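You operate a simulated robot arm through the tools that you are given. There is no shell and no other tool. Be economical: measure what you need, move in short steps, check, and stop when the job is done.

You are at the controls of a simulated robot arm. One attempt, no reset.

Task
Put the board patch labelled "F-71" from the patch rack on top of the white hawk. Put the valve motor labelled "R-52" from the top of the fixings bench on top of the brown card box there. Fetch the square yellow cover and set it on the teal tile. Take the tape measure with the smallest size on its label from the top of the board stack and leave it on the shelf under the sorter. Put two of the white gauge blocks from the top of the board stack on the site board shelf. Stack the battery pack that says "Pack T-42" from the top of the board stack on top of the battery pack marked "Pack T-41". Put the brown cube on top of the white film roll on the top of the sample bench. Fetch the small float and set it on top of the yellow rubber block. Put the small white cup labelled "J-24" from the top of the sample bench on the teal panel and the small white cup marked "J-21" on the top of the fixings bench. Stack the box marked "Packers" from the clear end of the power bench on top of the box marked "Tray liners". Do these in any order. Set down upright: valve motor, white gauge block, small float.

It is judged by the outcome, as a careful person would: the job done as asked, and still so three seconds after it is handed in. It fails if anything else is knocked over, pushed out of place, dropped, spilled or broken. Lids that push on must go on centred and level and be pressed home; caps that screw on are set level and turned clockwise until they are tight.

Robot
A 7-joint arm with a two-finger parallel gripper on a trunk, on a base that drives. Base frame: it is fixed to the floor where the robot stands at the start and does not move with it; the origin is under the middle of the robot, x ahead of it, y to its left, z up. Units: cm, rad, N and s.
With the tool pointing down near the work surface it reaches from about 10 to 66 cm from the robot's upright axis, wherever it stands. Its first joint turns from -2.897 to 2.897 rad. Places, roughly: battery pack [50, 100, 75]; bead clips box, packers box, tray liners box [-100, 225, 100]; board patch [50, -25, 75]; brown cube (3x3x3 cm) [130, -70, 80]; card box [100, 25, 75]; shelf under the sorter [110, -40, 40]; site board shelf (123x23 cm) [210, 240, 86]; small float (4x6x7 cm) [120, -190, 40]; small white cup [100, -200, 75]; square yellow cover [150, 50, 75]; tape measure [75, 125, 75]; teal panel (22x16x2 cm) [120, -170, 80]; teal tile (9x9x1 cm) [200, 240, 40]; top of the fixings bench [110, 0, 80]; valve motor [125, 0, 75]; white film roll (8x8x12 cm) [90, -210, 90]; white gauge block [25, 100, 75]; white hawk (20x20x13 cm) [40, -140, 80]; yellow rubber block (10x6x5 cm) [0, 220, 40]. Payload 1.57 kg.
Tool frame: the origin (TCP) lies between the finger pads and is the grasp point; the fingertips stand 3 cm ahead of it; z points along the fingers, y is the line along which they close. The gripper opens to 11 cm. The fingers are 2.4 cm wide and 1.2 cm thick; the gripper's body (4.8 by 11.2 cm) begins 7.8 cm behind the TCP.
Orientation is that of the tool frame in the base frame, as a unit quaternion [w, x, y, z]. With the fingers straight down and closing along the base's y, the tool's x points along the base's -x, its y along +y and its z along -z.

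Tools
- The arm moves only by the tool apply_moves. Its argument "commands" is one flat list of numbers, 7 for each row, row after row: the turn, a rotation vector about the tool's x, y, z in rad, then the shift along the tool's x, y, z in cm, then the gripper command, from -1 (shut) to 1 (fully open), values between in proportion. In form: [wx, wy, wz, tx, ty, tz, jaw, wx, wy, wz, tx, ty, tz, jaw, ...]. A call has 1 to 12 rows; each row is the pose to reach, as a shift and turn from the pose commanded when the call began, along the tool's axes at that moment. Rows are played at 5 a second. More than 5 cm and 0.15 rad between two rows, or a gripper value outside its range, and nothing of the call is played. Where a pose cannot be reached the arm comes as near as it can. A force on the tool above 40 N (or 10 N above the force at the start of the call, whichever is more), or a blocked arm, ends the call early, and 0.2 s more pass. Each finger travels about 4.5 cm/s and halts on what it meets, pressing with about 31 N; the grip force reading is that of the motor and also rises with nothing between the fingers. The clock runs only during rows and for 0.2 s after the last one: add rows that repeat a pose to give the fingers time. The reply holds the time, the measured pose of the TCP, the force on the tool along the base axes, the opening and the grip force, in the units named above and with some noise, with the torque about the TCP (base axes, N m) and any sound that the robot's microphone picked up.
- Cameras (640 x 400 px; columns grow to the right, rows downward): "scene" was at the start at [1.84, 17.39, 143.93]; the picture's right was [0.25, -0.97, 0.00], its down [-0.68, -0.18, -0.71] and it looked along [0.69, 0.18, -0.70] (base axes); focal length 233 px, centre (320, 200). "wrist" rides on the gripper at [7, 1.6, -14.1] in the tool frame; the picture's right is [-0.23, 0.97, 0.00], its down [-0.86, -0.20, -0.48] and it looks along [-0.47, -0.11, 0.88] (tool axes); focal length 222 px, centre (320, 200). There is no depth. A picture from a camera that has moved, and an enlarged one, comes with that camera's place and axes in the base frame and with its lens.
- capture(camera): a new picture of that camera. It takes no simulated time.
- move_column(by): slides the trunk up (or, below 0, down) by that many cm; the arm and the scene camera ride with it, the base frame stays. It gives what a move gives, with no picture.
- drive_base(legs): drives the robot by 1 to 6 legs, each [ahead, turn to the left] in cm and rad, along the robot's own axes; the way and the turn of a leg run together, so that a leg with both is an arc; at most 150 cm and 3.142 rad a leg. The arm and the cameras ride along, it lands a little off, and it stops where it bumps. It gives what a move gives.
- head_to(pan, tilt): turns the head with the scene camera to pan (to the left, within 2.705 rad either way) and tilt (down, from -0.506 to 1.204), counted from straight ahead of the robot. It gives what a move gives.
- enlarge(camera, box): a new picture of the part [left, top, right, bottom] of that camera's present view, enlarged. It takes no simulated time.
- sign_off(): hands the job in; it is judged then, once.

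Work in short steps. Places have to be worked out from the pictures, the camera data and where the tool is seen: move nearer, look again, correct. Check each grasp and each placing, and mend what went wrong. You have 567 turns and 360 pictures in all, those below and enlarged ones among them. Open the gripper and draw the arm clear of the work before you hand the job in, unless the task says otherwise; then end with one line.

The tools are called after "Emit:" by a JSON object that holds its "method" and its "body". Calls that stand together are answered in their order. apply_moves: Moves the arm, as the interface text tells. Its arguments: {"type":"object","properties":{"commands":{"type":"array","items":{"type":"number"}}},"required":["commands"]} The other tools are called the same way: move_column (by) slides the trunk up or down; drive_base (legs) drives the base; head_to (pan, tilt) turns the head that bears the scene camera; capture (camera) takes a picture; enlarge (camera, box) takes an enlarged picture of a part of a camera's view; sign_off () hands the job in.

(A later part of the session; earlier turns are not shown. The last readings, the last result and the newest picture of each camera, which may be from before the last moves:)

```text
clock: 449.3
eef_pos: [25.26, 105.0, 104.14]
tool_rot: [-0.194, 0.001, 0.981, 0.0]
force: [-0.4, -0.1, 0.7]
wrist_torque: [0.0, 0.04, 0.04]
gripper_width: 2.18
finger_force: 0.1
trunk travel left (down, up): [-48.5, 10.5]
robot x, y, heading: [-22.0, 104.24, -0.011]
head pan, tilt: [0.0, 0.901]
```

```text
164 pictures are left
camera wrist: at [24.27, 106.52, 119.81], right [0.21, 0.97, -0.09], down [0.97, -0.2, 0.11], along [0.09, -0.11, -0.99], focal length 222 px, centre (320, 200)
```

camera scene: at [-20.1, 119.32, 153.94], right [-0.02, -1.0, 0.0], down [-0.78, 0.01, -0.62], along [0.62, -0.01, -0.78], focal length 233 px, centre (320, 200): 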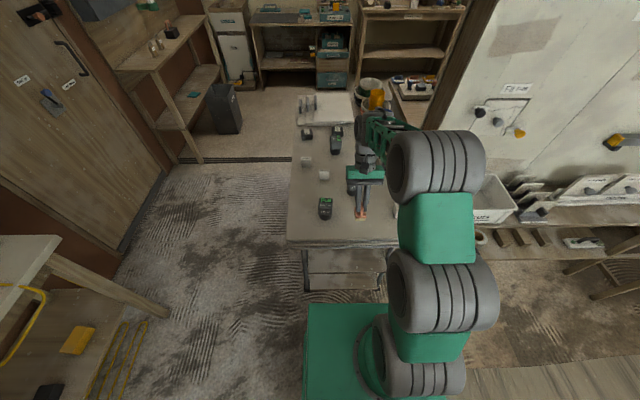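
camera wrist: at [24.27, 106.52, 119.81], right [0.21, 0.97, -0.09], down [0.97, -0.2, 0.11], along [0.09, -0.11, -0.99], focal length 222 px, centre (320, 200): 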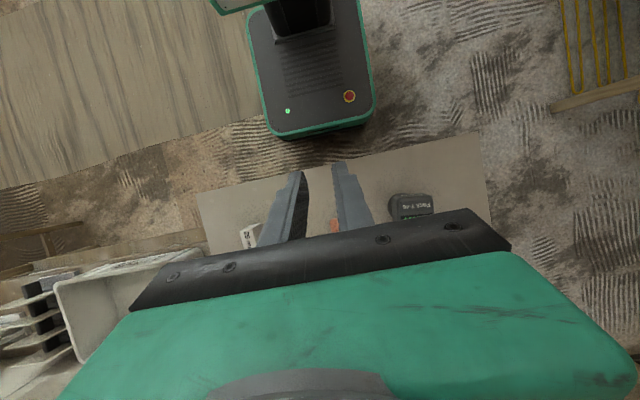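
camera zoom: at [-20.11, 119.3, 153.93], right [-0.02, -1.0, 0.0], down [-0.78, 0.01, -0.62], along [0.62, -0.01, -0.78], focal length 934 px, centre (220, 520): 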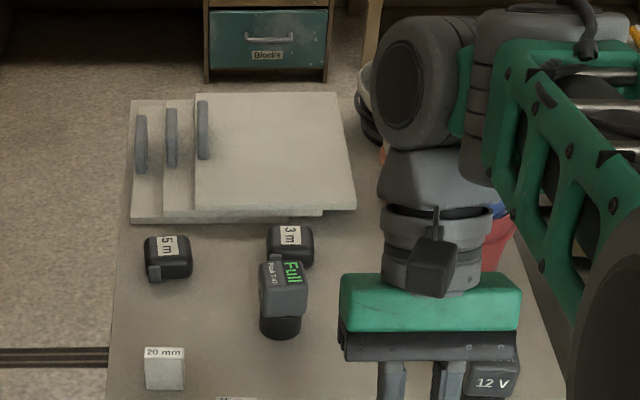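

Emit:
{"method": "apply_moves", "body": {"commands": [0, 0, 0, 0, -4.5, 0, -0.6, 0, 0, 0, 0, -9, 0, -0.6, 0, 0, 0, 0, -13.5, 0, -0.6, 0, 0, 0, 0, -18, 0, -0.6, 0, 0, 0, 0, -22.5, 0, -0.6]}}

Emit:
{"method": "enlarge", "body": {"camera": "scene", "box": [270, 80, 430, 180]}}

Emit:
{"method": "enlarge", "body": {"camera": "scene", "box": [280, 130, 440, 230]}}

```text
clock: 450.5
eef_pos: [25.16, 82.29, 104.24]
tool_rot: [-0.195, -0.001, 0.981, -0.001]
force: [0.0, -0.2, 0.1]
wrist_torque: [0.02, 0.0, -0.01]
gripper_width: 2.21
finger_force: 0.0
trunk travel left (down, up): [-48.5, 10.5]
robot x, y, heading: [-21.99, 104.34, -0.017]
head pan, tilt: [0.0, 0.901]
```

```text
4.00 times, centred on (350, 130) of scene
camera zoom: at [-20.13, 119.28, 153.94], right [-0.02, -1.0, 0.0], down [-0.78, 0.01, -0.62], along [0.62, -0.01, -0.78], focal length 934 px, centre (200, 480)
```

zoom: 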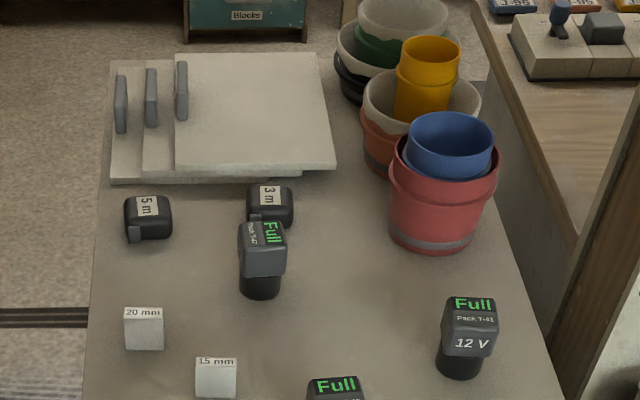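

```text
4.00 times, centred on (360, 180) of scene
camera zoom: at [-20.13, 119.28, 153.94], right [-0.02, -1.0, 0.0], down [-0.78, 0.01, -0.62], along [0.62, -0.01, -0.78], focal length 934 px, centre (160, 280)
```

zoom: 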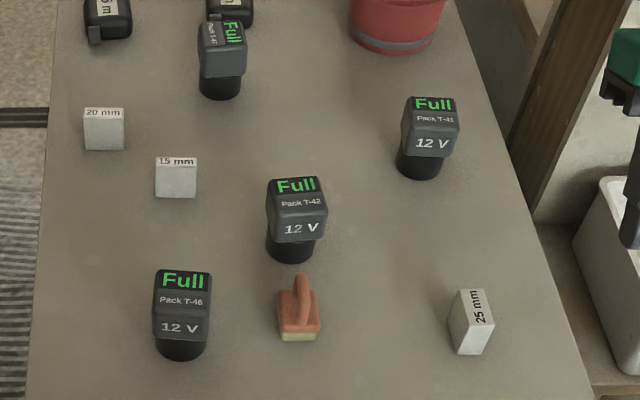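

T-42 ≈[44,104], T-41 ≈[56,88]; tapes 5 m and 3 m (3 m smallest so far). First I re-grip the float with a forward-pitched tool: back up 7 cm and pitch.

Emit:
{"method": "drive_base", "body": {"legs": [[-7, 0]]}}

Emit:
{"method": "apply_moves", "body": {"commands": [0, -0.134, 0, -0.7, 2.3, 0.5, -0.3, 0, -0.268, 0, -1.4, 4.6, 1, -0.3, 0, -0.402, 0, -2.1, 6.9, 1.4, -0.3, 0, -0.536, 0, -2.9, 9.2, 1.9, -0.3, 0, -0.67, 0, -3.6, 11.5, 2.4, -0.3, 0, -0.804, 0, -4.3, 13.8, 2.9, -0.3, 0, -0.938, 0, -5, 16.1, 3.4, -0.3, 0, -1.072, 0, -5.8, 18.4, 3.8, -0.3, 0, -1.206, 0, -6.5, 20.7, 4.3, -0.3, 0, -1.34, 0, -7.2, 23, 4.8, -0.3]}}

Emit:
{"method": "capture", "body": {"camera": "wrist"}}

```text
clock: 451.5
eef_pos: [18.19, 82.52, 104.2]
tool_rot: [-0.195, 0.001, 0.981, 0.0]
force: [-0.8, -0.3, 0.6]
wrist_torque: [0.02, 0.01, -0.03]
gripper_width: 2.18
finger_force: 0.1
trunk travel left (down, up): [-48.5, 10.5]
robot x, y, heading: [-28.93, 103.99, -0.017]
head pan, tilt: [0.0, 0.901]
```

```text
clock: 453.7
eef_pos: [34.44, 102.82, 116.16]
tool_rot: [0.564, 0.015, 0.826, -0.006]
force: [-1.7, -0.1, 0.6]
wrist_torque: [0.0, -0.02, 0.03]
gripper_width: 3.84
finger_force: 0.2
out of reach, approached as far as the arm can: row 4, 5, 6, 7
trunk travel left (down, up): [-48.5, 10.5]
robot x, y, heading: [-28.76, 104.43, -0.016]
head pan, tilt: [0.0, 0.901]
stopped in row 10: the arm was blocked; the commanded pose is now the measured one
```

```text
161 pictures are left
camera wrist: at [18.85, 104.92, 114.72], right [0.11, 0.97, 0.22], down [-0.14, -0.2, 0.97], along [0.98, -0.14, 0.11], focal length 222 px, centre (320, 200)
```

wrist: 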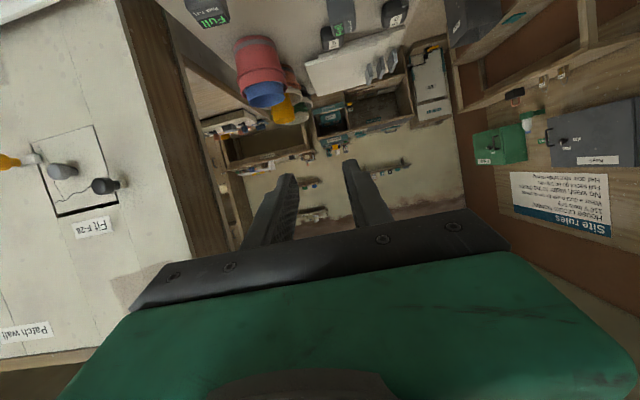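

I come down to a standoff in the reachable range.

Emit:
{"method": "apply_moves", "body": {"commands": [0, 0.04, 0, 4.1, 0.4, 0.1, -0.3, 0, 0.08, 0, 8.2, 0.7, 0.2, -0.3, 0, 0.12, 0, 12.3, 1.1, 0.3, -0.3, 0, 0.17, 0, 16.4, 1.4, 0.4, -0.3, 0, 0.21, 0, 20.5, 1.8, 0.5, -0.3, 0, 0.25, 0, 24.5, 2.1, 0.5, -0.3]}}

Emit:
{"method": "capture", "body": {"camera": "wrist"}}

Emit:
{"method": "capture", "body": {"camera": "scene"}}

```text
clock: 455.1
eef_pos: [26.25, 105.26, 92.87]
tool_rot: [0.455, 0.016, 0.89, -0.005]
force: [0.5, -1.4, 0.3]
wrist_torque: [0.02, -0.02, -0.03]
gripper_width: 3.85
finger_force: 0.0
trunk travel left (down, up): [-48.5, 10.5]
robot x, y, heading: [-28.57, 104.27, -0.017]
head pan, tilt: [0.0, 0.901]
```

```text
160 pictures are left
camera wrist: at [10.82, 107.38, 95.52], right [0.16, 0.97, 0.19], down [0.11, -0.21, 0.97], along [0.98, -0.14, -0.14], focal length 222 px, centre (320, 200)
```

wrist: 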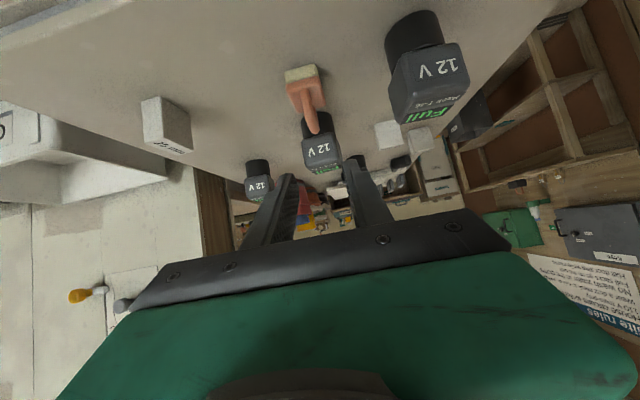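

```text
159 pictures are left
camera scene: at [-27.05, 119.43, 153.94], right [-0.02, -1.0, 0.0], down [-0.78, 0.01, -0.62], along [0.62, -0.01, -0.78], focal length 233 px, centre (320, 200)
```

scene: 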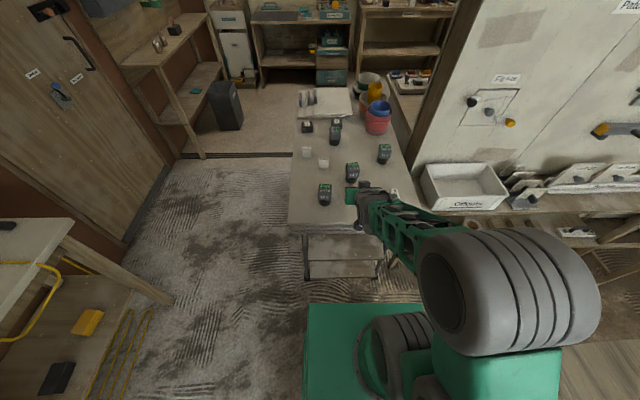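

Standoff reached. I advance to the handle.

Emit:
{"method": "apply_moves", "body": {"commands": [0, 0, 0, 1, 0, 2.5, -0.3, 0, 0, 0, 2, 0, 5.5, -0.3, 0, 0, 0, 2.05, 0, 9, -0.3]}}

Emit:
{"method": "enlarge", "body": {"camera": "wrist", "box": [220, 40, 420, 220]}}

```text
clock: 455.9
eef_pos: [32.41, 105.22, 85.89]
tool_rot: [0.455, 0.014, 0.89, -0.004]
force: [-0.7, -0.6, 0.1]
wrist_torque: [-0.01, -0.01, 0.0]
gripper_width: 3.86
finger_force: 0.1
trunk travel left (down, up): [-48.5, 10.5]
robot x, y, heading: [-29.37, 104.3, -0.02]
head pan, tilt: [0.0, 0.901]
```

```text
2.22 times, centred on (320, 130) of wrist
camera zoom: at [16.94, 107.26, 88.46], right [0.16, 0.97, 0.19], down [0.1, -0.21, 0.97], along [0.98, -0.14, -0.14], focal length 494 px, centre (320, 356)
```

zoom: 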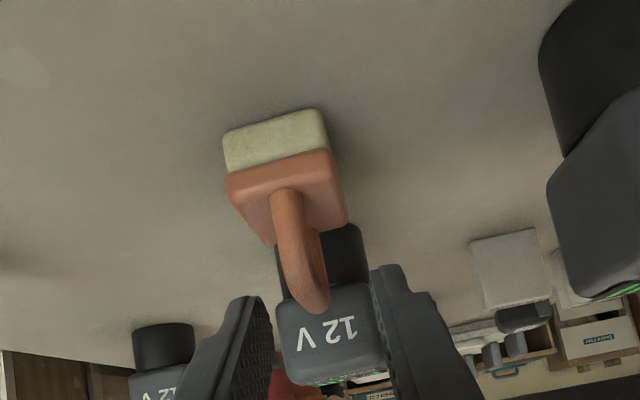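

Emit:
{"method": "apply_moves", "body": {"commands": [0, 0, 0, 0, 0, 1.4, -0.3, 0, 0, 0, 0, 0, 2.6, -0.3, 0, 0, 0, 0, 0, 2.6, -0.6, 0, 0, 0, 0, 0, 2.6, -1, 0, 0, 0, 0, 0, 2.6, -1, 0, 0, 0, 0, 0, 2.6, -1]}}

Emit:
{"method": "enlarge", "body": {"camera": "wrist", "box": [220, 40, 420, 220]}}

```text
clock: 457.3
eef_pos: [34.54, 105.14, 84.44]
tool_rot: [0.455, 0.015, 0.89, -0.005]
force: [0.1, -0.4, 0.2]
wrist_torque: [0.02, -0.01, -0.01]
gripper_width: 1.04
finger_force: 28.4
trunk travel left (down, up): [-48.5, 10.5]
robot x, y, heading: [-28.59, 104.29, -0.015]
head pan, tilt: [0.0, 0.901]
```

```text
2.22 times, centred on (320, 130) of wrist
camera zoom: at [19.03, 107.17, 87.0], right [0.16, 0.97, 0.19], down [0.11, -0.21, 0.97], along [0.98, -0.14, -0.14], focal length 494 px, centre (320, 356)
```

zoom: 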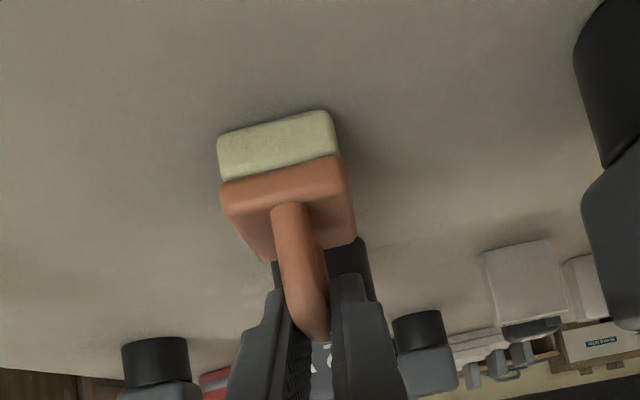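

Float re-gripped. I lift and retract to a comfortable carrying pose.

Emit:
{"method": "apply_moves", "body": {"commands": [0, 0, 0, -2.4, 0, -1.8, -1, 0, 0, 0, -4.9, 0, -3.5, -1, 0, 0, 0, -4.6, 0, -7.5, -1, 0, 0, 0, -4.3, 0, -11.5, -1, 0, 0, 0, -4, 0, -15, -1, 0, 0, 0, -3.7, 0, -18.7, -1]}}

Emit:
{"method": "capture", "body": {"camera": "wrist"}}

```text
clock: 458.7
eef_pos: [21.65, 105.53, 98.43]
tool_rot: [0.455, 0.016, 0.89, -0.005]
force: [-0.2, 0.7, 0.0]
wrist_torque: [-0.01, 0.0, -0.03]
gripper_width: 1.03
finger_force: 28.4
trunk travel left (down, up): [-48.5, 10.5]
robot x, y, heading: [-28.94, 104.36, -0.022]
head pan, tilt: [0.0, 0.901]
```

```text
156 pictures are left
camera wrist: at [6.11, 107.46, 100.99], right [0.16, 0.97, 0.19], down [0.11, -0.21, 0.97], along [0.98, -0.14, -0.14], focal length 222 px, centre (320, 200)
```

wrist: 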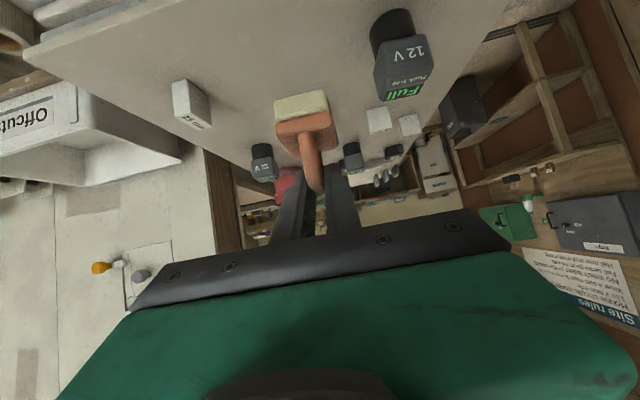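

Held well. I back off, turn round and reverse towards the power bench spot.

Emit:
{"method": "drive_base", "body": {"legs": [[-30, 0], [0, -2.33]]}}

Emit:
{"method": "drive_base", "body": {"legs": [[-78, 0]]}}

Emit:
{"method": "move_column", "body": {"by": -40}}

Emit:
{"method": "capture", "body": {"camera": "wrist"}}

```text
clock: 466.2
eef_pos: [-91.73, 66.01, 98.4]
tool_rot: [0.184, 0.817, 0.353, -0.417]
force: [-0.8, 0.6, -0.8]
wrist_torque: [0.0, 0.01, 0.01]
gripper_width: 1.02
finger_force: 28.3
trunk travel left (down, up): [-48.5, 10.5]
robot x, y, heading: [-59.72, 104.54, -2.305]
head pan, tilt: [0.0, 0.901]
```

```text
clock: 470.3
eef_pos: [-40.05, 122.6, 98.34]
tool_rot: [0.187, 0.815, 0.358, -0.416]
force: [-0.2, -1.4, -0.9]
wrist_torque: [0.02, -0.01, 0.01]
gripper_width: 1.03
finger_force: 28.2
trunk travel left (down, up): [-48.5, 10.5]
robot x, y, heading: [-7.92, 161.54, -2.297]
head pan, tilt: [0.0, 0.901]
```

```text
clock: 474.2
eef_pos: [-40.02, 122.74, 58.33]
tool_rot: [0.187, 0.815, 0.358, -0.416]
force: [0.4, -0.5, -0.4]
wrist_torque: [0.01, 0.03, 0.0]
gripper_width: 1.05
finger_force: 28.6
trunk travel left (down, up): [-8.5, 50.5]
robot x, y, heading: [-8.1, 161.67, -2.298]
head pan, tilt: [0.0, 0.901]
```

```text
155 pictures are left
camera wrist: at [-28.33, 132.98, 60.98], right [0.63, -0.75, 0.19], down [-0.23, 0.06, 0.97], along [-0.74, -0.65, -0.14], focal length 222 px, centre (320, 200)
```

wrist: 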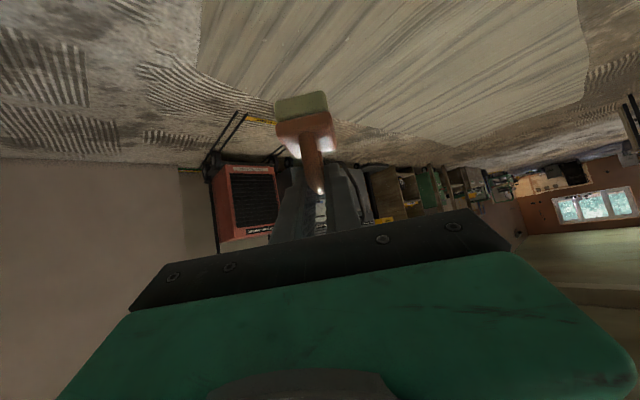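

Emit:
{"method": "drive_base", "body": {"legs": [[0, -2.41]]}}

Emit:
{"method": "head_to", "body": {"pan": 0, "tilt": 0.6}}

Emit:
{"method": "capture", "body": {"camera": "wrist"}}

Emit:
{"method": "enlarge", "body": {"camera": "scene", "box": [240, 220, 440, 360]}}

```text
clock: 480.4
eef_pos: [-8.91, 212.11, 58.32]
tool_rot: [0.327, -0.615, 0.643, 0.318]
force: [-1.1, 0.5, -0.2]
wrist_torque: [-0.02, 0.04, 0.02]
gripper_width: 1.02
finger_force: 28.6
trunk travel left (down, up): [-8.5, 50.5]
robot x, y, heading: [-8.26, 161.87, 1.539]
head pan, tilt: [0.0, 0.901]
```

```text
clock: 481.1
eef_pos: [-8.87, 212.07, 58.38]
tool_rot: [0.327, -0.614, 0.645, 0.316]
force: [0.1, 0.0, -0.7]
wrist_torque: [-0.01, -0.04, 0.0]
gripper_width: 1.04
finger_force: 28.5
trunk travel left (down, up): [-8.5, 50.5]
robot x, y, heading: [-7.97, 161.49, 1.541]
head pan, tilt: [0.0, 0.6]
```

```text
154 pictures are left
camera wrist: at [-11.07, 196.66, 60.97], right [-0.97, 0.18, 0.19], down [0.21, 0.1, 0.97], along [0.15, 0.98, -0.14], focal length 222 px, centre (320, 200)
```

wrist: 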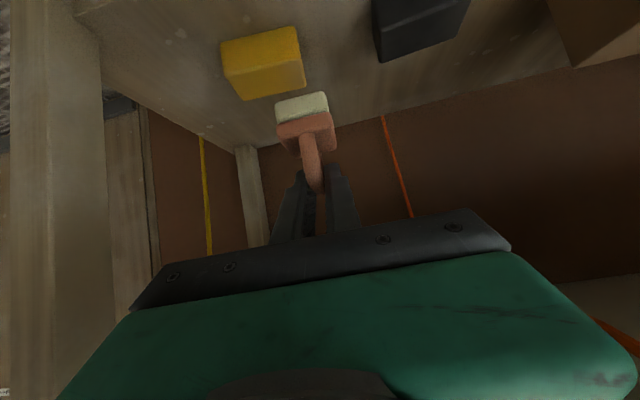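

```text
2.86 times, centred on (340, 290) of scene
camera zoom: at [-23.59, 164.86, 116.41], right [1.0, -0.03, 0.0], down [-0.02, -0.57, -0.82], along [0.02, 0.82, -0.57], focal length 667 px, centre (263, -57)
```

zoom: 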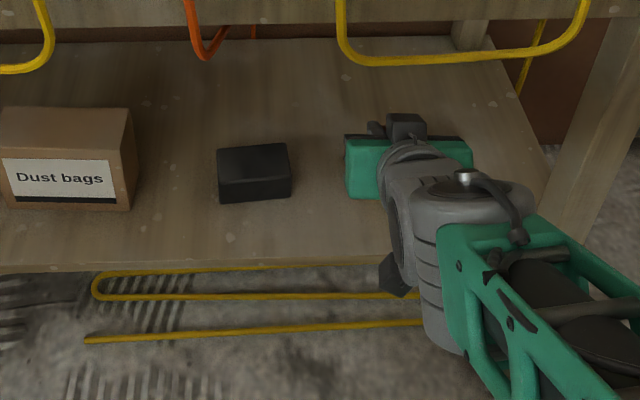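

Emit:
{"method": "enlarge", "body": {"camera": "wrist", "box": [200, 0, 360, 120]}}

```text
3.33 times, centred on (280, 60) of wrist
camera zoom: at [-11.07, 196.66, 60.97], right [-0.97, 0.18, 0.19], down [0.21, 0.1, 0.97], along [0.15, 0.98, -0.14], focal length 740 px, centre (453, 667)
```

zoom: 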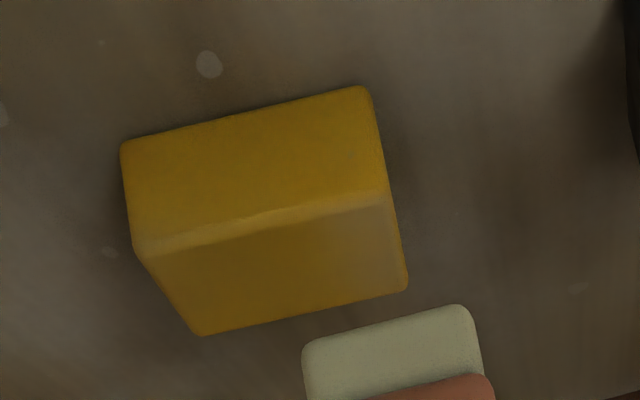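

Block centre ≈[-3.1,224.1], top 39.2. I move the float above it, a little further back than before.

Emit:
{"method": "apply_moves", "body": {"commands": [0, 0, 0, -0.3, -2.7, 2, -1, 0, 0, 0, -0.5, -5.4, 5, -1, 0, 0, 0, -0.8, -5.4, 9, -1, 0, 0, 0, -1.1, -5.4, 13.4, -1]}}

Emit:
{"method": "enlarge", "body": {"camera": "wrist", "box": [200, 0, 420, 160]}}

```text
clock: 482.1
eef_pos: [-2.94, 223.29, 51.33]
tool_rot: [0.327, -0.615, 0.644, 0.317]
force: [0.3, 0.0, 0.5]
wrist_torque: [-0.01, 0.04, 0.01]
gripper_width: 1.03
finger_force: 27.9
trunk travel left (down, up): [-8.5, 50.5]
robot x, y, heading: [-8.22, 161.65, 1.544]
head pan, tilt: [0.0, 0.6]
```

```text
2.50 times, centred on (310, 80) of wrist
camera zoom: at [-5.25, 207.77, 53.93], right [-0.97, 0.18, 0.19], down [0.21, 0.1, 0.97], along [0.15, 0.98, -0.14], focal length 555 px, centre (345, 500)
```

zoom: 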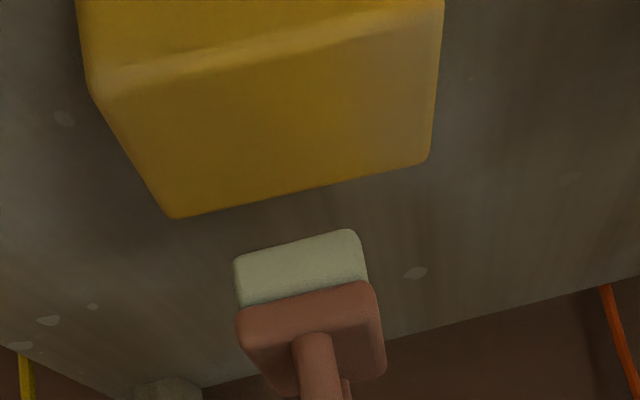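

Emit:
{"method": "apply_moves", "body": {"commands": [0, 0, 0, 1.5, 0, 1.1, -1, 0, 0, 0, 3, 0, 2.2, -1, 0, 0, 0, 4.1, 0, 3, -1, 0, 0, 0, 4.4, 0, 3.2, -1]}}

Emit:
{"method": "apply_moves", "body": {"commands": [0, 0, 0, 0.2, 0, 0.15, -1, 0, 0, 0, 0.4, 0, 0.3, -1]}}

Emit:
{"method": "apply_moves", "body": {"commands": [0, 0, 0, 0.2, 0, 0.15, -1]}}

Emit:
{"method": "enlarge", "body": {"camera": "wrist", "box": [200, 0, 420, 160]}}

```text
clock: 483.1
eef_pos: [-2.91, 223.55, 46.28]
tool_rot: [0.329, -0.614, 0.643, 0.318]
force: [1.1, -9.1, 19.3]
wrist_torque: [-0.33, -0.03, -0.04]
gripper_width: 1.03
finger_force: 28.2
trunk travel left (down, up): [-8.5, 50.5]
robot x, y, heading: [-8.1, 162.14, 1.544]
head pan, tilt: [0.0, 0.6]
```

```text
clock: 483.8
eef_pos: [-3.02, 223.62, 45.89]
tool_rot: [0.33, -0.613, 0.643, 0.318]
force: [1.3, 0.2, 25.1]
wrist_torque: [0.26, -0.07, -0.06]
gripper_width: 1.06
finger_force: 29.0
trunk travel left (down, up): [-8.5, 50.5]
robot x, y, heading: [-8.44, 162.0, 1.54]
head pan, tilt: [0.0, 0.6]
```

```text
clock: 484.1
eef_pos: [-3.01, 223.62, 45.49]
tool_rot: [0.328, -0.614, 0.643, 0.318]
force: [-0.1, 5.2, 23.8]
wrist_torque: [0.12, -0.1, -0.01]
gripper_width: 1.07
finger_force: 28.3
trunk travel left (down, up): [-8.5, 50.5]
robot x, y, heading: [-7.89, 162.12, 1.543]
head pan, tilt: [0.0, 0.6]
```

```text
2.50 times, centred on (310, 80) of wrist
camera zoom: at [-5.24, 208.05, 48.04], right [-0.97, 0.17, 0.19], down [0.21, 0.1, 0.97], along [0.15, 0.98, -0.13], focal length 555 px, centre (345, 500)
```

zoom: 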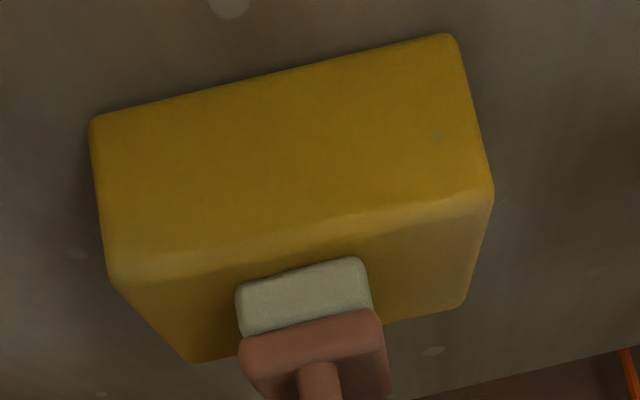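

In full contact now, set back from the front edge. I unload the press in small steps before opening.

Emit:
{"method": "apply_moves", "body": {"commands": [0, 0, 0, -0.25, 0, -0.18, -1]}}

Emit:
{"method": "apply_moves", "body": {"commands": [0, 0, 0, -0.25, 0, -0.18, -1]}}

Emit:
{"method": "apply_moves", "body": {"commands": [0, 0, 0, -0.25, 0, -0.18, -1]}}

```text
clock: 484.6
eef_pos: [-2.91, 223.44, 45.48]
tool_rot: [0.327, -0.616, 0.643, 0.317]
force: [-0.7, 11.5, 12.1]
wrist_torque: [0.62, -0.04, 0.03]
gripper_width: 1.03
finger_force: 28.4
trunk travel left (down, up): [-8.5, 50.5]
robot x, y, heading: [-8.09, 161.6, 1.543]
head pan, tilt: [0.0, 0.6]
```

```text
clock: 484.9
eef_pos: [-3.03, 223.24, 45.61]
tool_rot: [0.323, -0.616, 0.646, 0.314]
force: [-0.3, 2.5, 3.2]
wrist_torque: [0.23, -0.02, 0.03]
gripper_width: 1.04
finger_force: 28.3
trunk travel left (down, up): [-8.5, 50.5]
robot x, y, heading: [-8.07, 161.9, 1.549]
head pan, tilt: [0.0, 0.6]
```

```text
clock: 485.4
eef_pos: [-2.94, 223.32, 46.04]
tool_rot: [0.326, -0.615, 0.645, 0.315]
force: [0.1, 0.1, -1.0]
wrist_torque: [0.02, -0.04, -0.01]
gripper_width: 1.07
finger_force: 28.5
trunk travel left (down, up): [-8.5, 50.5]
robot x, y, heading: [-8.38, 161.55, 1.544]
head pan, tilt: [0.0, 0.6]
```

Emit:
{"method": "apply_moves", "body": {"commands": [0, 0, 0, 0.25, 0, 0.18, -1]}}

Emit:
{"method": "enlarge", "body": {"camera": "wrist", "box": [200, 0, 420, 160]}}

```text
clock: 485.8
eef_pos: [-3.06, 223.5, 45.91]
tool_rot: [0.327, -0.615, 0.644, 0.317]
force: [0.0, -0.8, 0.3]
wrist_torque: [0.0, -0.01, -0.01]
gripper_width: 1.04
finger_force: 27.7
trunk travel left (down, up): [-8.5, 50.5]
robot x, y, heading: [-8.0, 161.93, 1.545]
head pan, tilt: [0.0, 0.6]
```

```text
2.50 times, centred on (310, 80) of wrist
camera zoom: at [-5.27, 207.93, 48.46], right [-0.97, 0.18, 0.19], down [0.21, 0.1, 0.97], along [0.15, 0.98, -0.14], focal length 555 px, centre (345, 500)
```

zoom: 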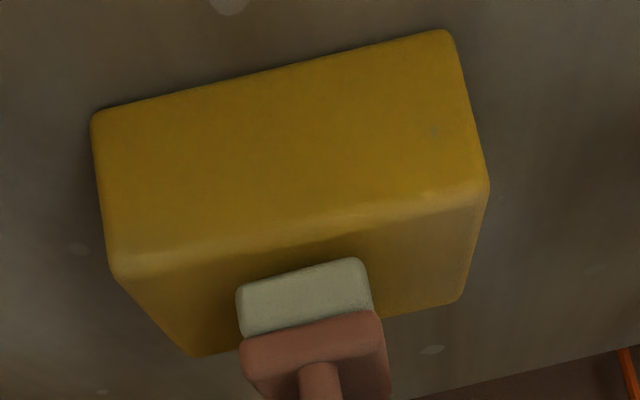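

Emit:
{"method": "apply_moves", "body": {"commands": [0, 0, 0, 0.1, 0, 0.07, -1, 0, 0, 0, 0.1, 0, 0.07, -0.6, 0, 0, 0, 0.1, 0, 0.07, -0.4, 0, 0, 0, 0.1, 0, 0.07, -0.3]}}

Emit:
{"method": "capture", "body": {"camera": "wrist"}}

```text
clock: 486.8
eef_pos: [-3.09, 223.53, 45.78]
tool_rot: [0.328, -0.615, 0.644, 0.317]
force: [0.1, -0.6, 0.0]
wrist_torque: [0.02, 0.0, 0.01]
gripper_width: 3.84
finger_force: 0.1
trunk travel left (down, up): [-8.5, 50.5]
robot x, y, heading: [-8.35, 161.67, 1.542]
head pan, tilt: [0.0, 0.6]
```

```text
148 pictures are left
camera wrist: at [-5.28, 207.98, 48.36], right [-0.97, 0.18, 0.19], down [0.21, 0.1, 0.97], along [0.15, 0.98, -0.14], focal length 222 px, centre (320, 200)
```

wrist: 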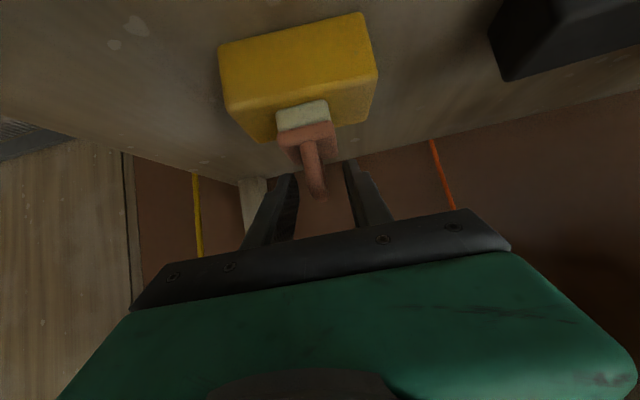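

The float stands on the block with the fingers clear. I open wider and withdraw gently.

Emit:
{"method": "apply_moves", "body": {"commands": [0, 0, 0, 0, 0, 0, 0, 0, 0, 0, 0, 0, 0, 0, 0, 0, 0, 0, 0, -1.5, 0, 0, 0, 0, 0, 0, -3.5, 0, 0, 0, 0, 0, 0, -6, 0, 0, 0, 0, 0, 0, -9, 0]}}

Emit:
{"method": "capture", "body": {"camera": "wrist"}}

```text
clock: 488.1
eef_pos: [-3.23, 216.12, 51.12]
tool_rot: [0.326, -0.616, 0.644, 0.316]
force: [-0.7, 0.5, -0.6]
wrist_torque: [0.02, -0.02, 0.01]
gripper_width: 5.49
finger_force: 0.0
trunk travel left (down, up): [-8.5, 50.5]
robot x, y, heading: [-8.09, 161.51, 1.546]
head pan, tilt: [0.0, 0.6]
```

```text
147 pictures are left
camera wrist: at [-5.61, 200.73, 53.48], right [-0.97, 0.18, 0.19], down [0.21, 0.1, 0.97], along [0.15, 0.98, -0.14], focal length 222 px, centre (320, 200)
```

wrist: 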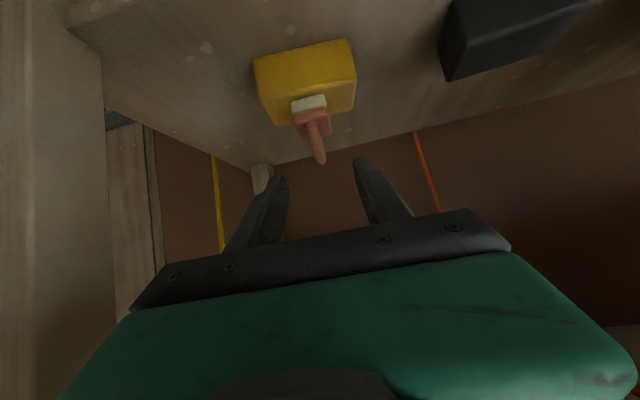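

The float is placed. Now I read the box labels on the power bench.

Emit:
{"method": "apply_moves", "body": {"commands": [0, 0, 0, 0, 0, -2.5, 0, 0, 0, 0, 0, 0, -5, 0]}}

Emit:
{"method": "head_to", "body": {"pan": 0.7, "tilt": 0.35}}

Emit:
{"method": "capture", "body": {"camera": "scene"}}

Emit:
{"method": "enlarge", "body": {"camera": "scene", "box": [160, 120, 420, 320]}}

```text
clock: 488.8
eef_pos: [-3.41, 212.2, 53.89]
tool_rot: [0.327, -0.615, 0.644, 0.317]
force: [-0.1, 0.5, -0.3]
wrist_torque: [0.02, -0.02, 0.04]
gripper_width: 5.48
finger_force: 0.0
trunk travel left (down, up): [-8.5, 50.5]
robot x, y, heading: [-8.37, 161.75, 1.54]
head pan, tilt: [0.0, 0.6]
```

```text
clock: 489.8
eef_pos: [-3.38, 212.16, 53.78]
tool_rot: [0.328, -0.614, 0.644, 0.317]
force: [0.1, 0.6, -1.3]
wrist_torque: [-0.04, 0.0, 0.0]
gripper_width: 5.53
finger_force: 0.1
trunk travel left (down, up): [-8.5, 50.5]
robot x, y, heading: [-8.24, 161.96, 1.549]
head pan, tilt: [0.7, 0.351]
```

```text
146 pictures are left
camera scene: at [-29.63, 163.32, 118.69], right [0.78, 0.62, 0.0], down [0.21, -0.27, -0.94], along [-0.58, 0.74, -0.34], focal length 233 px, centre (320, 200)
```

scene: 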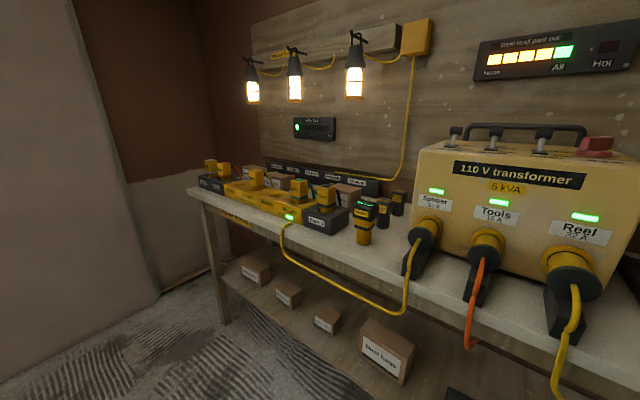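

```text
2.00 times, centred on (290, 220) of scene
camera zoom: at [-29.63, 163.32, 118.69], right [0.78, 0.62, 0.0], down [0.21, -0.27, -0.94], along [-0.58, 0.74, -0.34], focal length 467 px, centre (380, 160)
```

zoom: 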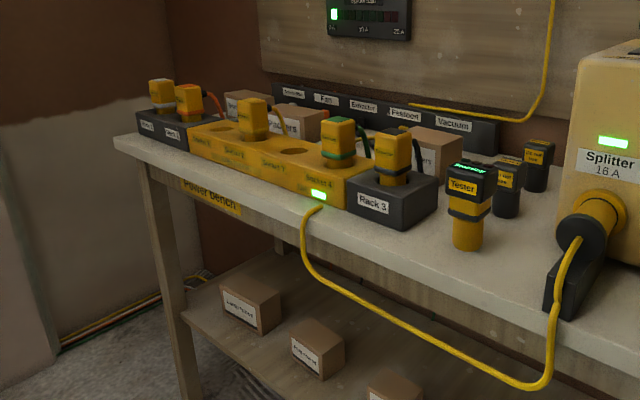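

The three brown boxes stand at the bench's west end. I swing out from under the bench (turn left), raise the trunk and drive west.

Emit:
{"method": "drive_base", "body": {"legs": [[0, 1.6]]}}

Emit:
{"method": "move_column", "body": {"by": 40}}

Emit:
{"method": "drive_base", "body": {"legs": [[70, 0]]}}

Emit:
{"method": "head_to", "body": {"pan": -1.5, "tilt": 0.7}}

Emit:
{"method": "capture", "body": {"camera": "scene"}}

```text
clock: 494.1
eef_pos: [-58.7, 164.03, 53.82]
tool_rot: [0.004, 0.89, 0.001, -0.456]
force: [-0.9, -0.8, -0.2]
wrist_torque: [0.02, -0.02, 0.03]
gripper_width: 5.5
finger_force: 0.1
trunk travel left (down, up): [-8.5, 50.5]
robot x, y, heading: [-8.2, 161.65, -3.125]
head pan, tilt: [0.7, 0.351]
```

```text
clock: 498.0
eef_pos: [-58.69, 164.01, 93.66]
tool_rot: [0.004, 0.89, 0.001, -0.457]
force: [-0.5, -0.1, 0.1]
wrist_torque: [0.01, 0.0, -0.02]
gripper_width: 5.52
finger_force: 0.1
trunk travel left (down, up): [-48.5, 10.5]
robot x, y, heading: [-8.58, 161.58, -3.124]
head pan, tilt: [0.7, 0.351]
```

```text
clock: 501.9
eef_pos: [-129.8, 163.36, 93.73]
tool_rot: [0.002, 0.89, -0.003, -0.455]
force: [0.1, 0.2, 0.4]
wrist_torque: [-0.01, 0.0, -0.02]
gripper_width: 5.5
finger_force: 0.1
trunk travel left (down, up): [-48.5, 10.5]
robot x, y, heading: [-79.15, 160.46, -3.131]
head pan, tilt: [0.7, 0.351]
```

```text
clock: 503.9
eef_pos: [-129.78, 163.36, 93.81]
tool_rot: [0.002, 0.89, -0.004, -0.455]
force: [-0.1, 0.1, -0.1]
wrist_torque: [-0.04, -0.01, 0.03]
gripper_width: 5.5
finger_force: 0.1
trunk travel left (down, up): [-48.5, 10.5]
robot x, y, heading: [-78.86, 160.34, -3.134]
head pan, tilt: [-1.499, 0.7]
```

```text
144 pictures are left
camera scene: at [-73.83, 153.55, 155.55], right [1.0, 0.08, 0.0], down [0.05, -0.64, -0.77], along [-0.06, 0.76, -0.64], focal length 233 px, centre (320, 200)
```

scene: 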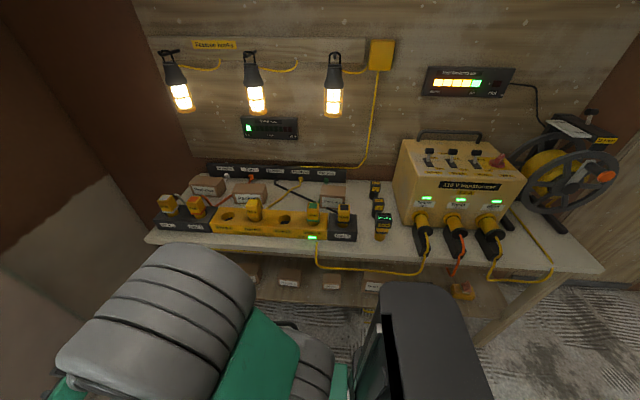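

Emit:
{"method": "enlarge", "body": {"camera": "scene", "box": [140, 150, 380, 270]}}

```text
2.67 times, centred on (260, 210) of scene
camera zoom: at [-73.83, 153.55, 155.55], right [1.0, 0.08, 0.0], down [0.05, -0.64, -0.77], along [-0.06, 0.76, -0.64], focal length 622 px, centre (480, 173)
```

zoom: 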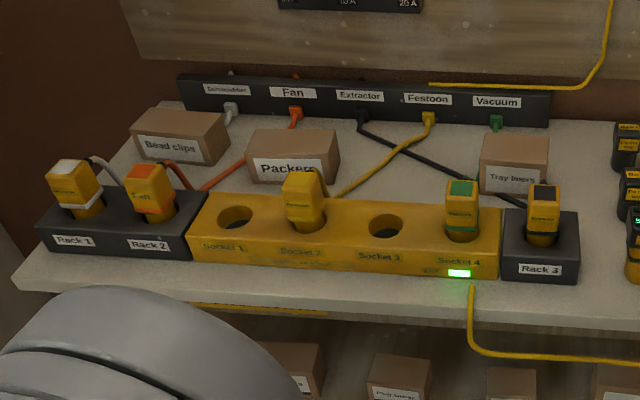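

Packers is the middle box (≈[-113,237]), Tray liners the right one (≈[-74,237]). I first bring the tool near vertical, then shift the robot closer to the bench.

Emit:
{"method": "apply_moves", "body": {"commands": [0, 0.13, 0, 2.7, 0, -0.2, 0, 0, 0.26, 0, 5.4, 0, -0.7, 0, 0, 0.39, 0, 8, 0, -1.6, 0, 0, 0.52, 0, 10.4, 0, -2.8, 0, 0, 0.65, 0, 12.7, 0, -4.3, 0]}}

Emit:
{"method": "apply_moves", "body": {"commands": [0, 0.05, 0, -1.2, 0, -4, 0.5, 0, 0.1, 0, -2.4, 0, -8, 0.5, 0, 0.15, 0, -3.6, 0, -12, 0.5, 0, 0.2, 0, -4.8, 0, -16, 0.5, 0, 0.25, 0, -6, 0, -20, 0.5]}}

Emit:
{"method": "drive_base", "body": {"legs": [[0, 0.5], [-42, 0], [0, -0.5], [50, 0]]}}

Emit:
{"method": "capture", "body": {"camera": "scene"}}

```text
clock: 505.1
eef_pos: [-118.97, 163.32, 86.1]
tool_rot: [0.003, 0.989, -0.003, -0.146]
force: [0.1, -0.4, -0.3]
wrist_torque: [-0.01, 0.01, 0.02]
gripper_width: 5.52
finger_force: 0.0
trunk travel left (down, up): [-48.5, 10.5]
robot x, y, heading: [-79.13, 160.65, -3.133]
head pan, tilt: [-1.499, 0.7]
```

```text
clock: 506.3
eef_pos: [-118.88, 163.42, 106.86]
tool_rot: [0.003, 1.0, -0.002, -0.022]
force: [-0.6, -0.7, 0.3]
wrist_torque: [0.03, 0.01, -0.02]
gripper_width: 8.24
finger_force: 0.0
trunk travel left (down, up): [-48.5, 10.5]
robot x, y, heading: [-79.24, 160.57, -3.131]
head pan, tilt: [-1.499, 0.7]
```

```text
clock: 514.3
eef_pos: [-132.25, 184.35, 106.89]
tool_rot: [0.002, 1.0, -0.011, -0.022]
force: [-0.3, 0.4, 0.2]
wrist_torque: [-0.02, 0.0, -0.01]
gripper_width: 8.27
finger_force: 0.0
trunk travel left (down, up): [-48.5, 10.5]
robot x, y, heading: [-92.77, 180.9, 3.134]
head pan, tilt: [-1.499, 0.7]
```

```text
142 pictures are left
camera scene: at [-87.29, 173.87, 155.55], right [1.0, 0.07, 0.0], down [0.04, -0.64, -0.76], along [-0.05, 0.76, -0.64], focal length 233 px, centre (320, 200)
```

scene: 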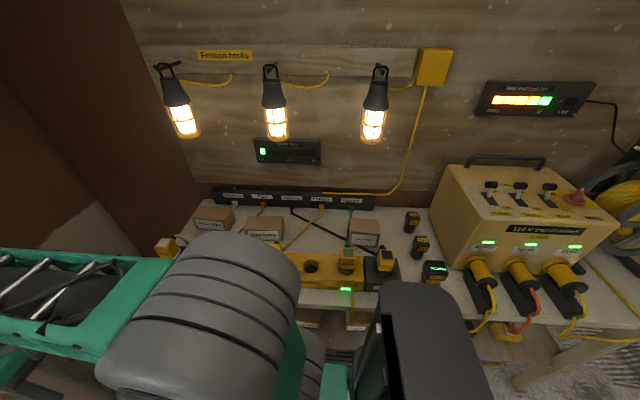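

I move the open gripper over the Packers box, keeping the jaws closing along y.

Emit:
{"method": "apply_moves", "body": {"commands": [0, 0.004, 0, 2.2, -4, -0.5, 0.8, 0, 0.008, 0, 4.4, -8, -1, 0.8, 0, 0.012, 0, 6.6, -12, -1.5, 0.8, 0, 0.016, 0, 8.8, -16, -2, 0.8, 0, 0.02, 0, 11, -20, -2.5, 0.8, 0, 0.024, 0, 13.2, -24, -3, 0.8, 0, 0.028, 0, 15.4, -28, -3.5, 0.8, 0, 0.032, 0, 17.6, -32, -4, 0.8, 0, 0.036, 0, 19.8, -36, -4.5, 0.8, 0, 0.04, 0, 22, -40, -5, 0.8]}}

Emit:
{"method": "capture", "body": {"camera": "wrist"}}

Emit:
{"method": "capture", "body": {"camera": "scene"}}

```text
clock: 516.5
eef_pos: [-109.04, 223.97, 110.8]
tool_rot: [0.003, 1.0, -0.01, -0.003]
force: [0.3, -0.4, -0.4]
wrist_torque: [0.02, 0.03, -0.04]
gripper_width: 9.89
finger_force: 0.0
trunk travel left (down, up): [-48.5, 10.5]
robot x, y, heading: [-92.68, 181.17, 3.136]
head pan, tilt: [-1.499, 0.7]
```

```text
141 pictures are left
camera wrist: at [-102.02, 222.21, 124.87], right [-0.25, -0.97, 0.01], down [-0.85, 0.22, 0.48], along [-0.47, 0.11, -0.88], focal length 222 px, centre (320, 200)
```

wrist: 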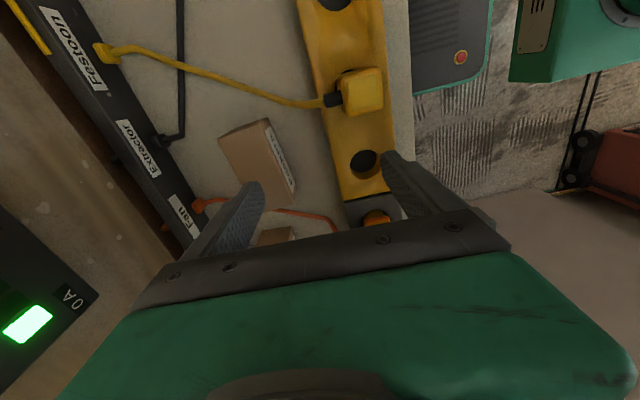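

```text
140 pictures are left
camera scene: at [-87.27, 173.94, 155.55], right [1.0, 0.07, 0.0], down [0.04, -0.64, -0.76], along [-0.05, 0.76, -0.64], focal length 233 px, centre (320, 200)
```

scene: 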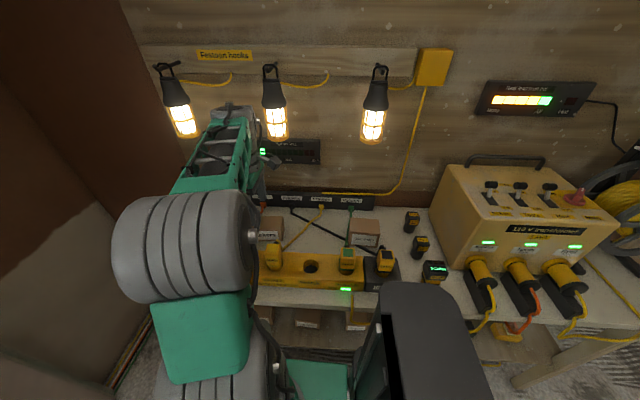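

Packers: centre ≈[-111.2,235], top z≈90. I open fully and move above it, then down.

Emit:
{"method": "apply_moves", "body": {"commands": [0, 0, 0, -0.6, -3, 1, 1, 0, 0, 0, -1.2, -6, 2.5, 1, 0, 0, 0, -1.8, -9, 5, 1, 0, 0, 0, -2.4, -11, 8, 1, 0, 0, 0, -2.4, -11, 11, 1]}}

Emit:
{"method": "capture", "body": {"camera": "wrist"}}

Emit:
{"method": "capture", "body": {"camera": "scene"}}

```text
clock: 517.7
eef_pos: [-111.37, 234.93, 99.49]
tool_rot: [0.003, 1.0, -0.01, -0.002]
force: [-0.8, -0.3, -0.4]
wrist_torque: [-0.02, 0.0, 0.01]
gripper_width: 11.03
finger_force: 0.1
trunk travel left (down, up): [-48.5, 10.5]
robot x, y, heading: [-92.85, 180.88, 3.137]
head pan, tilt: [-1.499, 0.7]
```

```text
139 pictures are left
camera wrist: at [-104.37, 233.25, 113.48], right [-0.25, -0.97, 0.01], down [-0.85, 0.22, 0.48], along [-0.47, 0.11, -0.88], focal length 222 px, centre (320, 200)
```

wrist: 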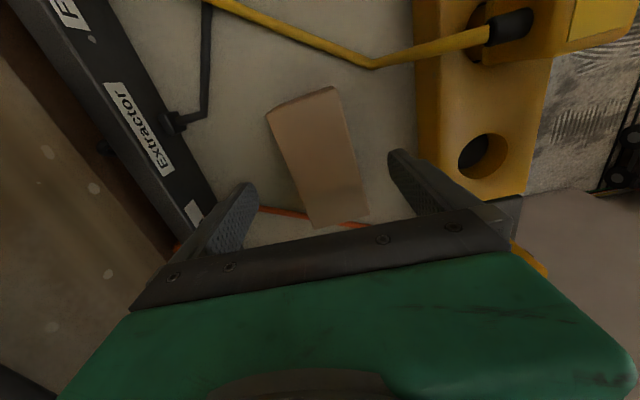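

```text
138 pictures are left
camera scene: at [-87.28, 173.91, 155.56], right [1.0, 0.07, 0.0], down [0.04, -0.64, -0.76], along [-0.05, 0.76, -0.64], focal length 233 px, centre (320, 200)
```

scene: 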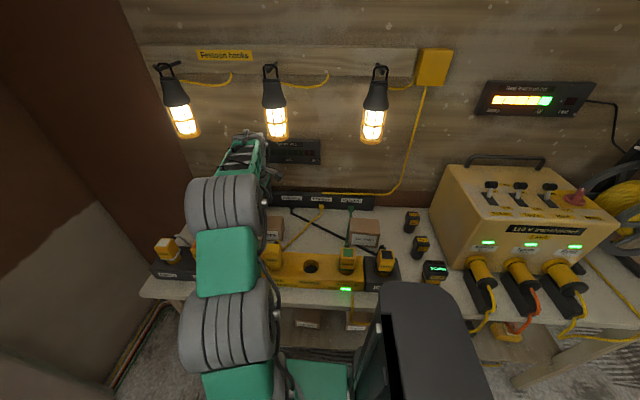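

Emit:
{"method": "apply_moves", "body": {"commands": [0, 0, 0, -0.8, 0.1, 3, 1, 0, 0, 0, -1.6, 0.1, 6, 1, 0, 0, 0, -1.7, 0.1, 8.5, 1, 0, 0, 0, -1.7, 0.1, 10.5, 1]}}

Emit:
{"method": "capture", "body": {"camera": "wrist"}}

```text
clock: 518.7
eef_pos: [-113.2, 234.82, 89.07]
tool_rot: [0.003, 1.0, -0.01, -0.003]
force: [0.3, -0.5, 1.0]
wrist_torque: [-0.03, 0.0, -0.03]
gripper_width: 11.01
finger_force: 0.1
trunk travel left (down, up): [-48.5, 10.5]
robot x, y, heading: [-92.28, 180.75, 3.134]
head pan, tilt: [-1.499, 0.7]
```

```text
137 pictures are left
camera wrist: at [-106.17, 233.02, 103.1], right [-0.25, -0.97, 0.01], down [-0.85, 0.22, 0.48], along [-0.47, 0.11, -0.88], focal length 222 px, centre (320, 200)
```

wrist: 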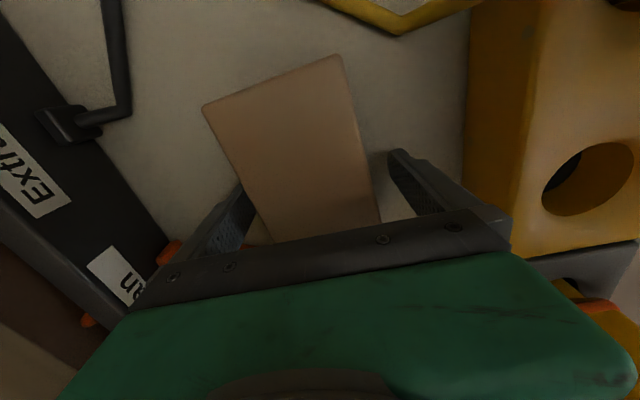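

Emit:
{"method": "apply_moves", "body": {"commands": [0, 0, 0, 0, 0, 0, 0.3, 0, 0, 0, 0, 0, 0, -0.3, 0, 0, 0, 0, 0, 0, -1, 0, 0, 0, 0, 0, 0, -1, 0, 0, 0, 0, 0, 0, -1]}}

Emit:
{"method": "apply_moves", "body": {"commands": [0, 0, 0, 0, 0, -1.5, -1, 0, 0, 0, 0, 0, -4, -1, 0, 0, 0, 0, 0, -8, -1, 0, 0, 0, 0, 0, -12, -1]}}

Emit:
{"method": "capture", "body": {"camera": "wrist"}}

Emit:
{"method": "capture", "body": {"camera": "scene"}}

```text
clock: 519.9
eef_pos: [-113.25, 234.81, 89.0]
tool_rot: [0.003, 1.0, -0.01, -0.003]
force: [-0.5, 1.0, -0.1]
wrist_torque: [0.17, -0.08, 0.05]
gripper_width: 7.22
finger_force: 30.7
trunk travel left (down, up): [-48.5, 10.5]
robot x, y, heading: [-92.9, 181.0, 3.14]
head pan, tilt: [-1.499, 0.7]
```

```text
clock: 520.9
eef_pos: [-113.1, 234.93, 101.18]
tool_rot: [0.003, 1.0, -0.01, -0.003]
force: [0.7, 0.9, -2.1]
wrist_torque: [0.01, -0.04, 0.0]
gripper_width: 7.2
finger_force: 31.5
trunk travel left (down, up): [-48.5, 10.5]
robot x, y, heading: [-92.25, 180.87, 3.137]
head pan, tilt: [-1.499, 0.7]
```

```text
136 pictures are left
camera wrist: at [-106.07, 233.19, 115.2], right [-0.25, -0.97, 0.01], down [-0.85, 0.22, 0.48], along [-0.47, 0.11, -0.88], focal length 222 px, centre (320, 200)
```

wrist: 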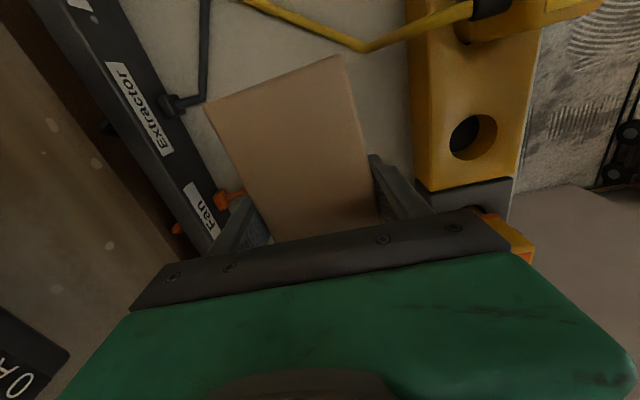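

```text
135 pictures are left
camera scene: at [-87.27, 173.88, 155.55], right [1.0, 0.07, 0.0], down [0.04, -0.64, -0.76], along [-0.05, 0.76, -0.64], focal length 233 px, centre (320, 200)
```

scene: 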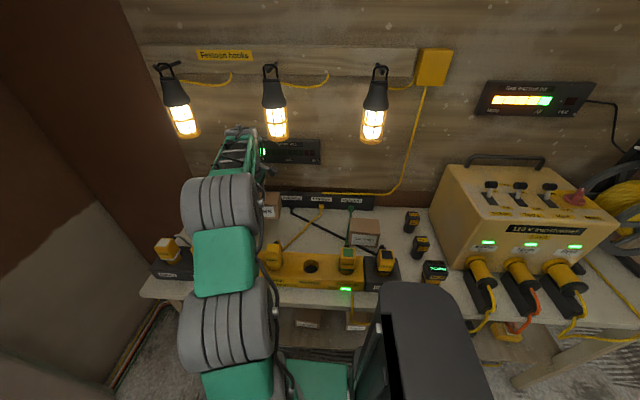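

Packers is held. I reverse the base 38 cm so it comes above Tray liners.

Emit:
{"method": "apply_moves", "body": {"commands": [0, 0, 0, 0, 0, -2.5, -1, 0, 0, 0, 0, 1, -4, -1]}}

Emit:
{"method": "drive_base", "body": {"legs": [[-36, 0]]}}

Emit:
{"method": "capture", "body": {"camera": "wrist"}}

Emit:
{"method": "capture", "body": {"camera": "scene"}}

```text
clock: 521.5
eef_pos: [-113.15, 234.05, 105.0]
tool_rot: [0.004, 1.0, -0.011, -0.003]
force: [-0.2, -0.4, -2.3]
wrist_torque: [-0.04, 0.01, -0.05]
gripper_width: 7.16
finger_force: 31.0
trunk travel left (down, up): [-48.5, 10.5]
robot x, y, heading: [-92.75, 180.61, 3.137]
head pan, tilt: [-1.499, 0.7]
```

```text
clock: 523.8
eef_pos: [-77.11, 233.96, 105.08]
tool_rot: [0.003, 1.0, -0.012, -0.003]
force: [-0.5, -0.6, -2.1]
wrist_torque: [0.01, 0.05, -0.02]
gripper_width: 7.17
finger_force: 30.7
trunk travel left (down, up): [-48.5, 10.5]
robot x, y, heading: [-56.64, 180.99, 3.129]
head pan, tilt: [-1.499, 0.7]
```

```text
134 pictures are left
camera wrist: at [-70.04, 232.17, 119.15], right [-0.25, -0.97, 0.01], down [-0.85, 0.22, 0.48], along [-0.47, 0.12, -0.88], focal length 222 px, centre (320, 200)
```

wrist: 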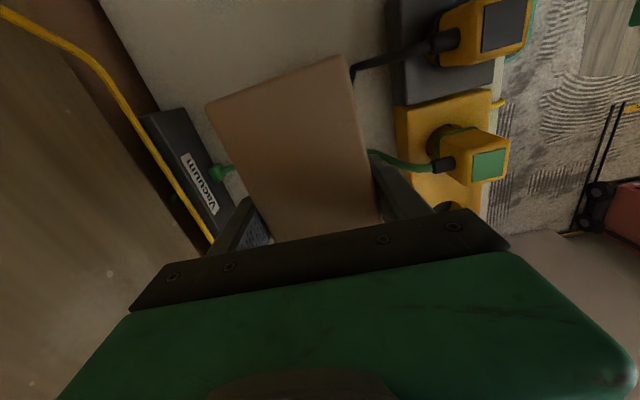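

```text
133 pictures are left
camera scene: at [-51.53, 173.6, 155.55], right [1.0, 0.06, 0.0], down [0.04, -0.64, -0.76], along [-0.05, 0.76, -0.64], focal length 233 px, centre (320, 200)
```

scene: 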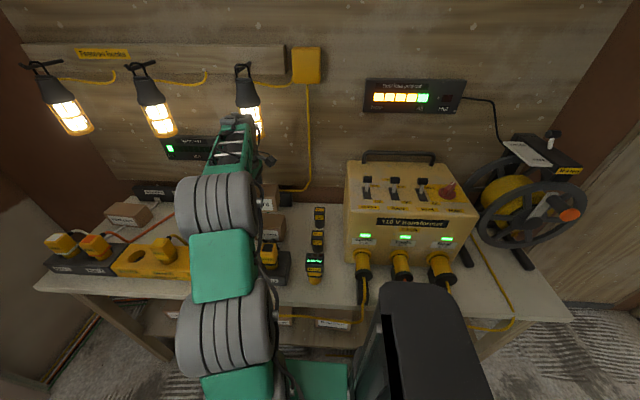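

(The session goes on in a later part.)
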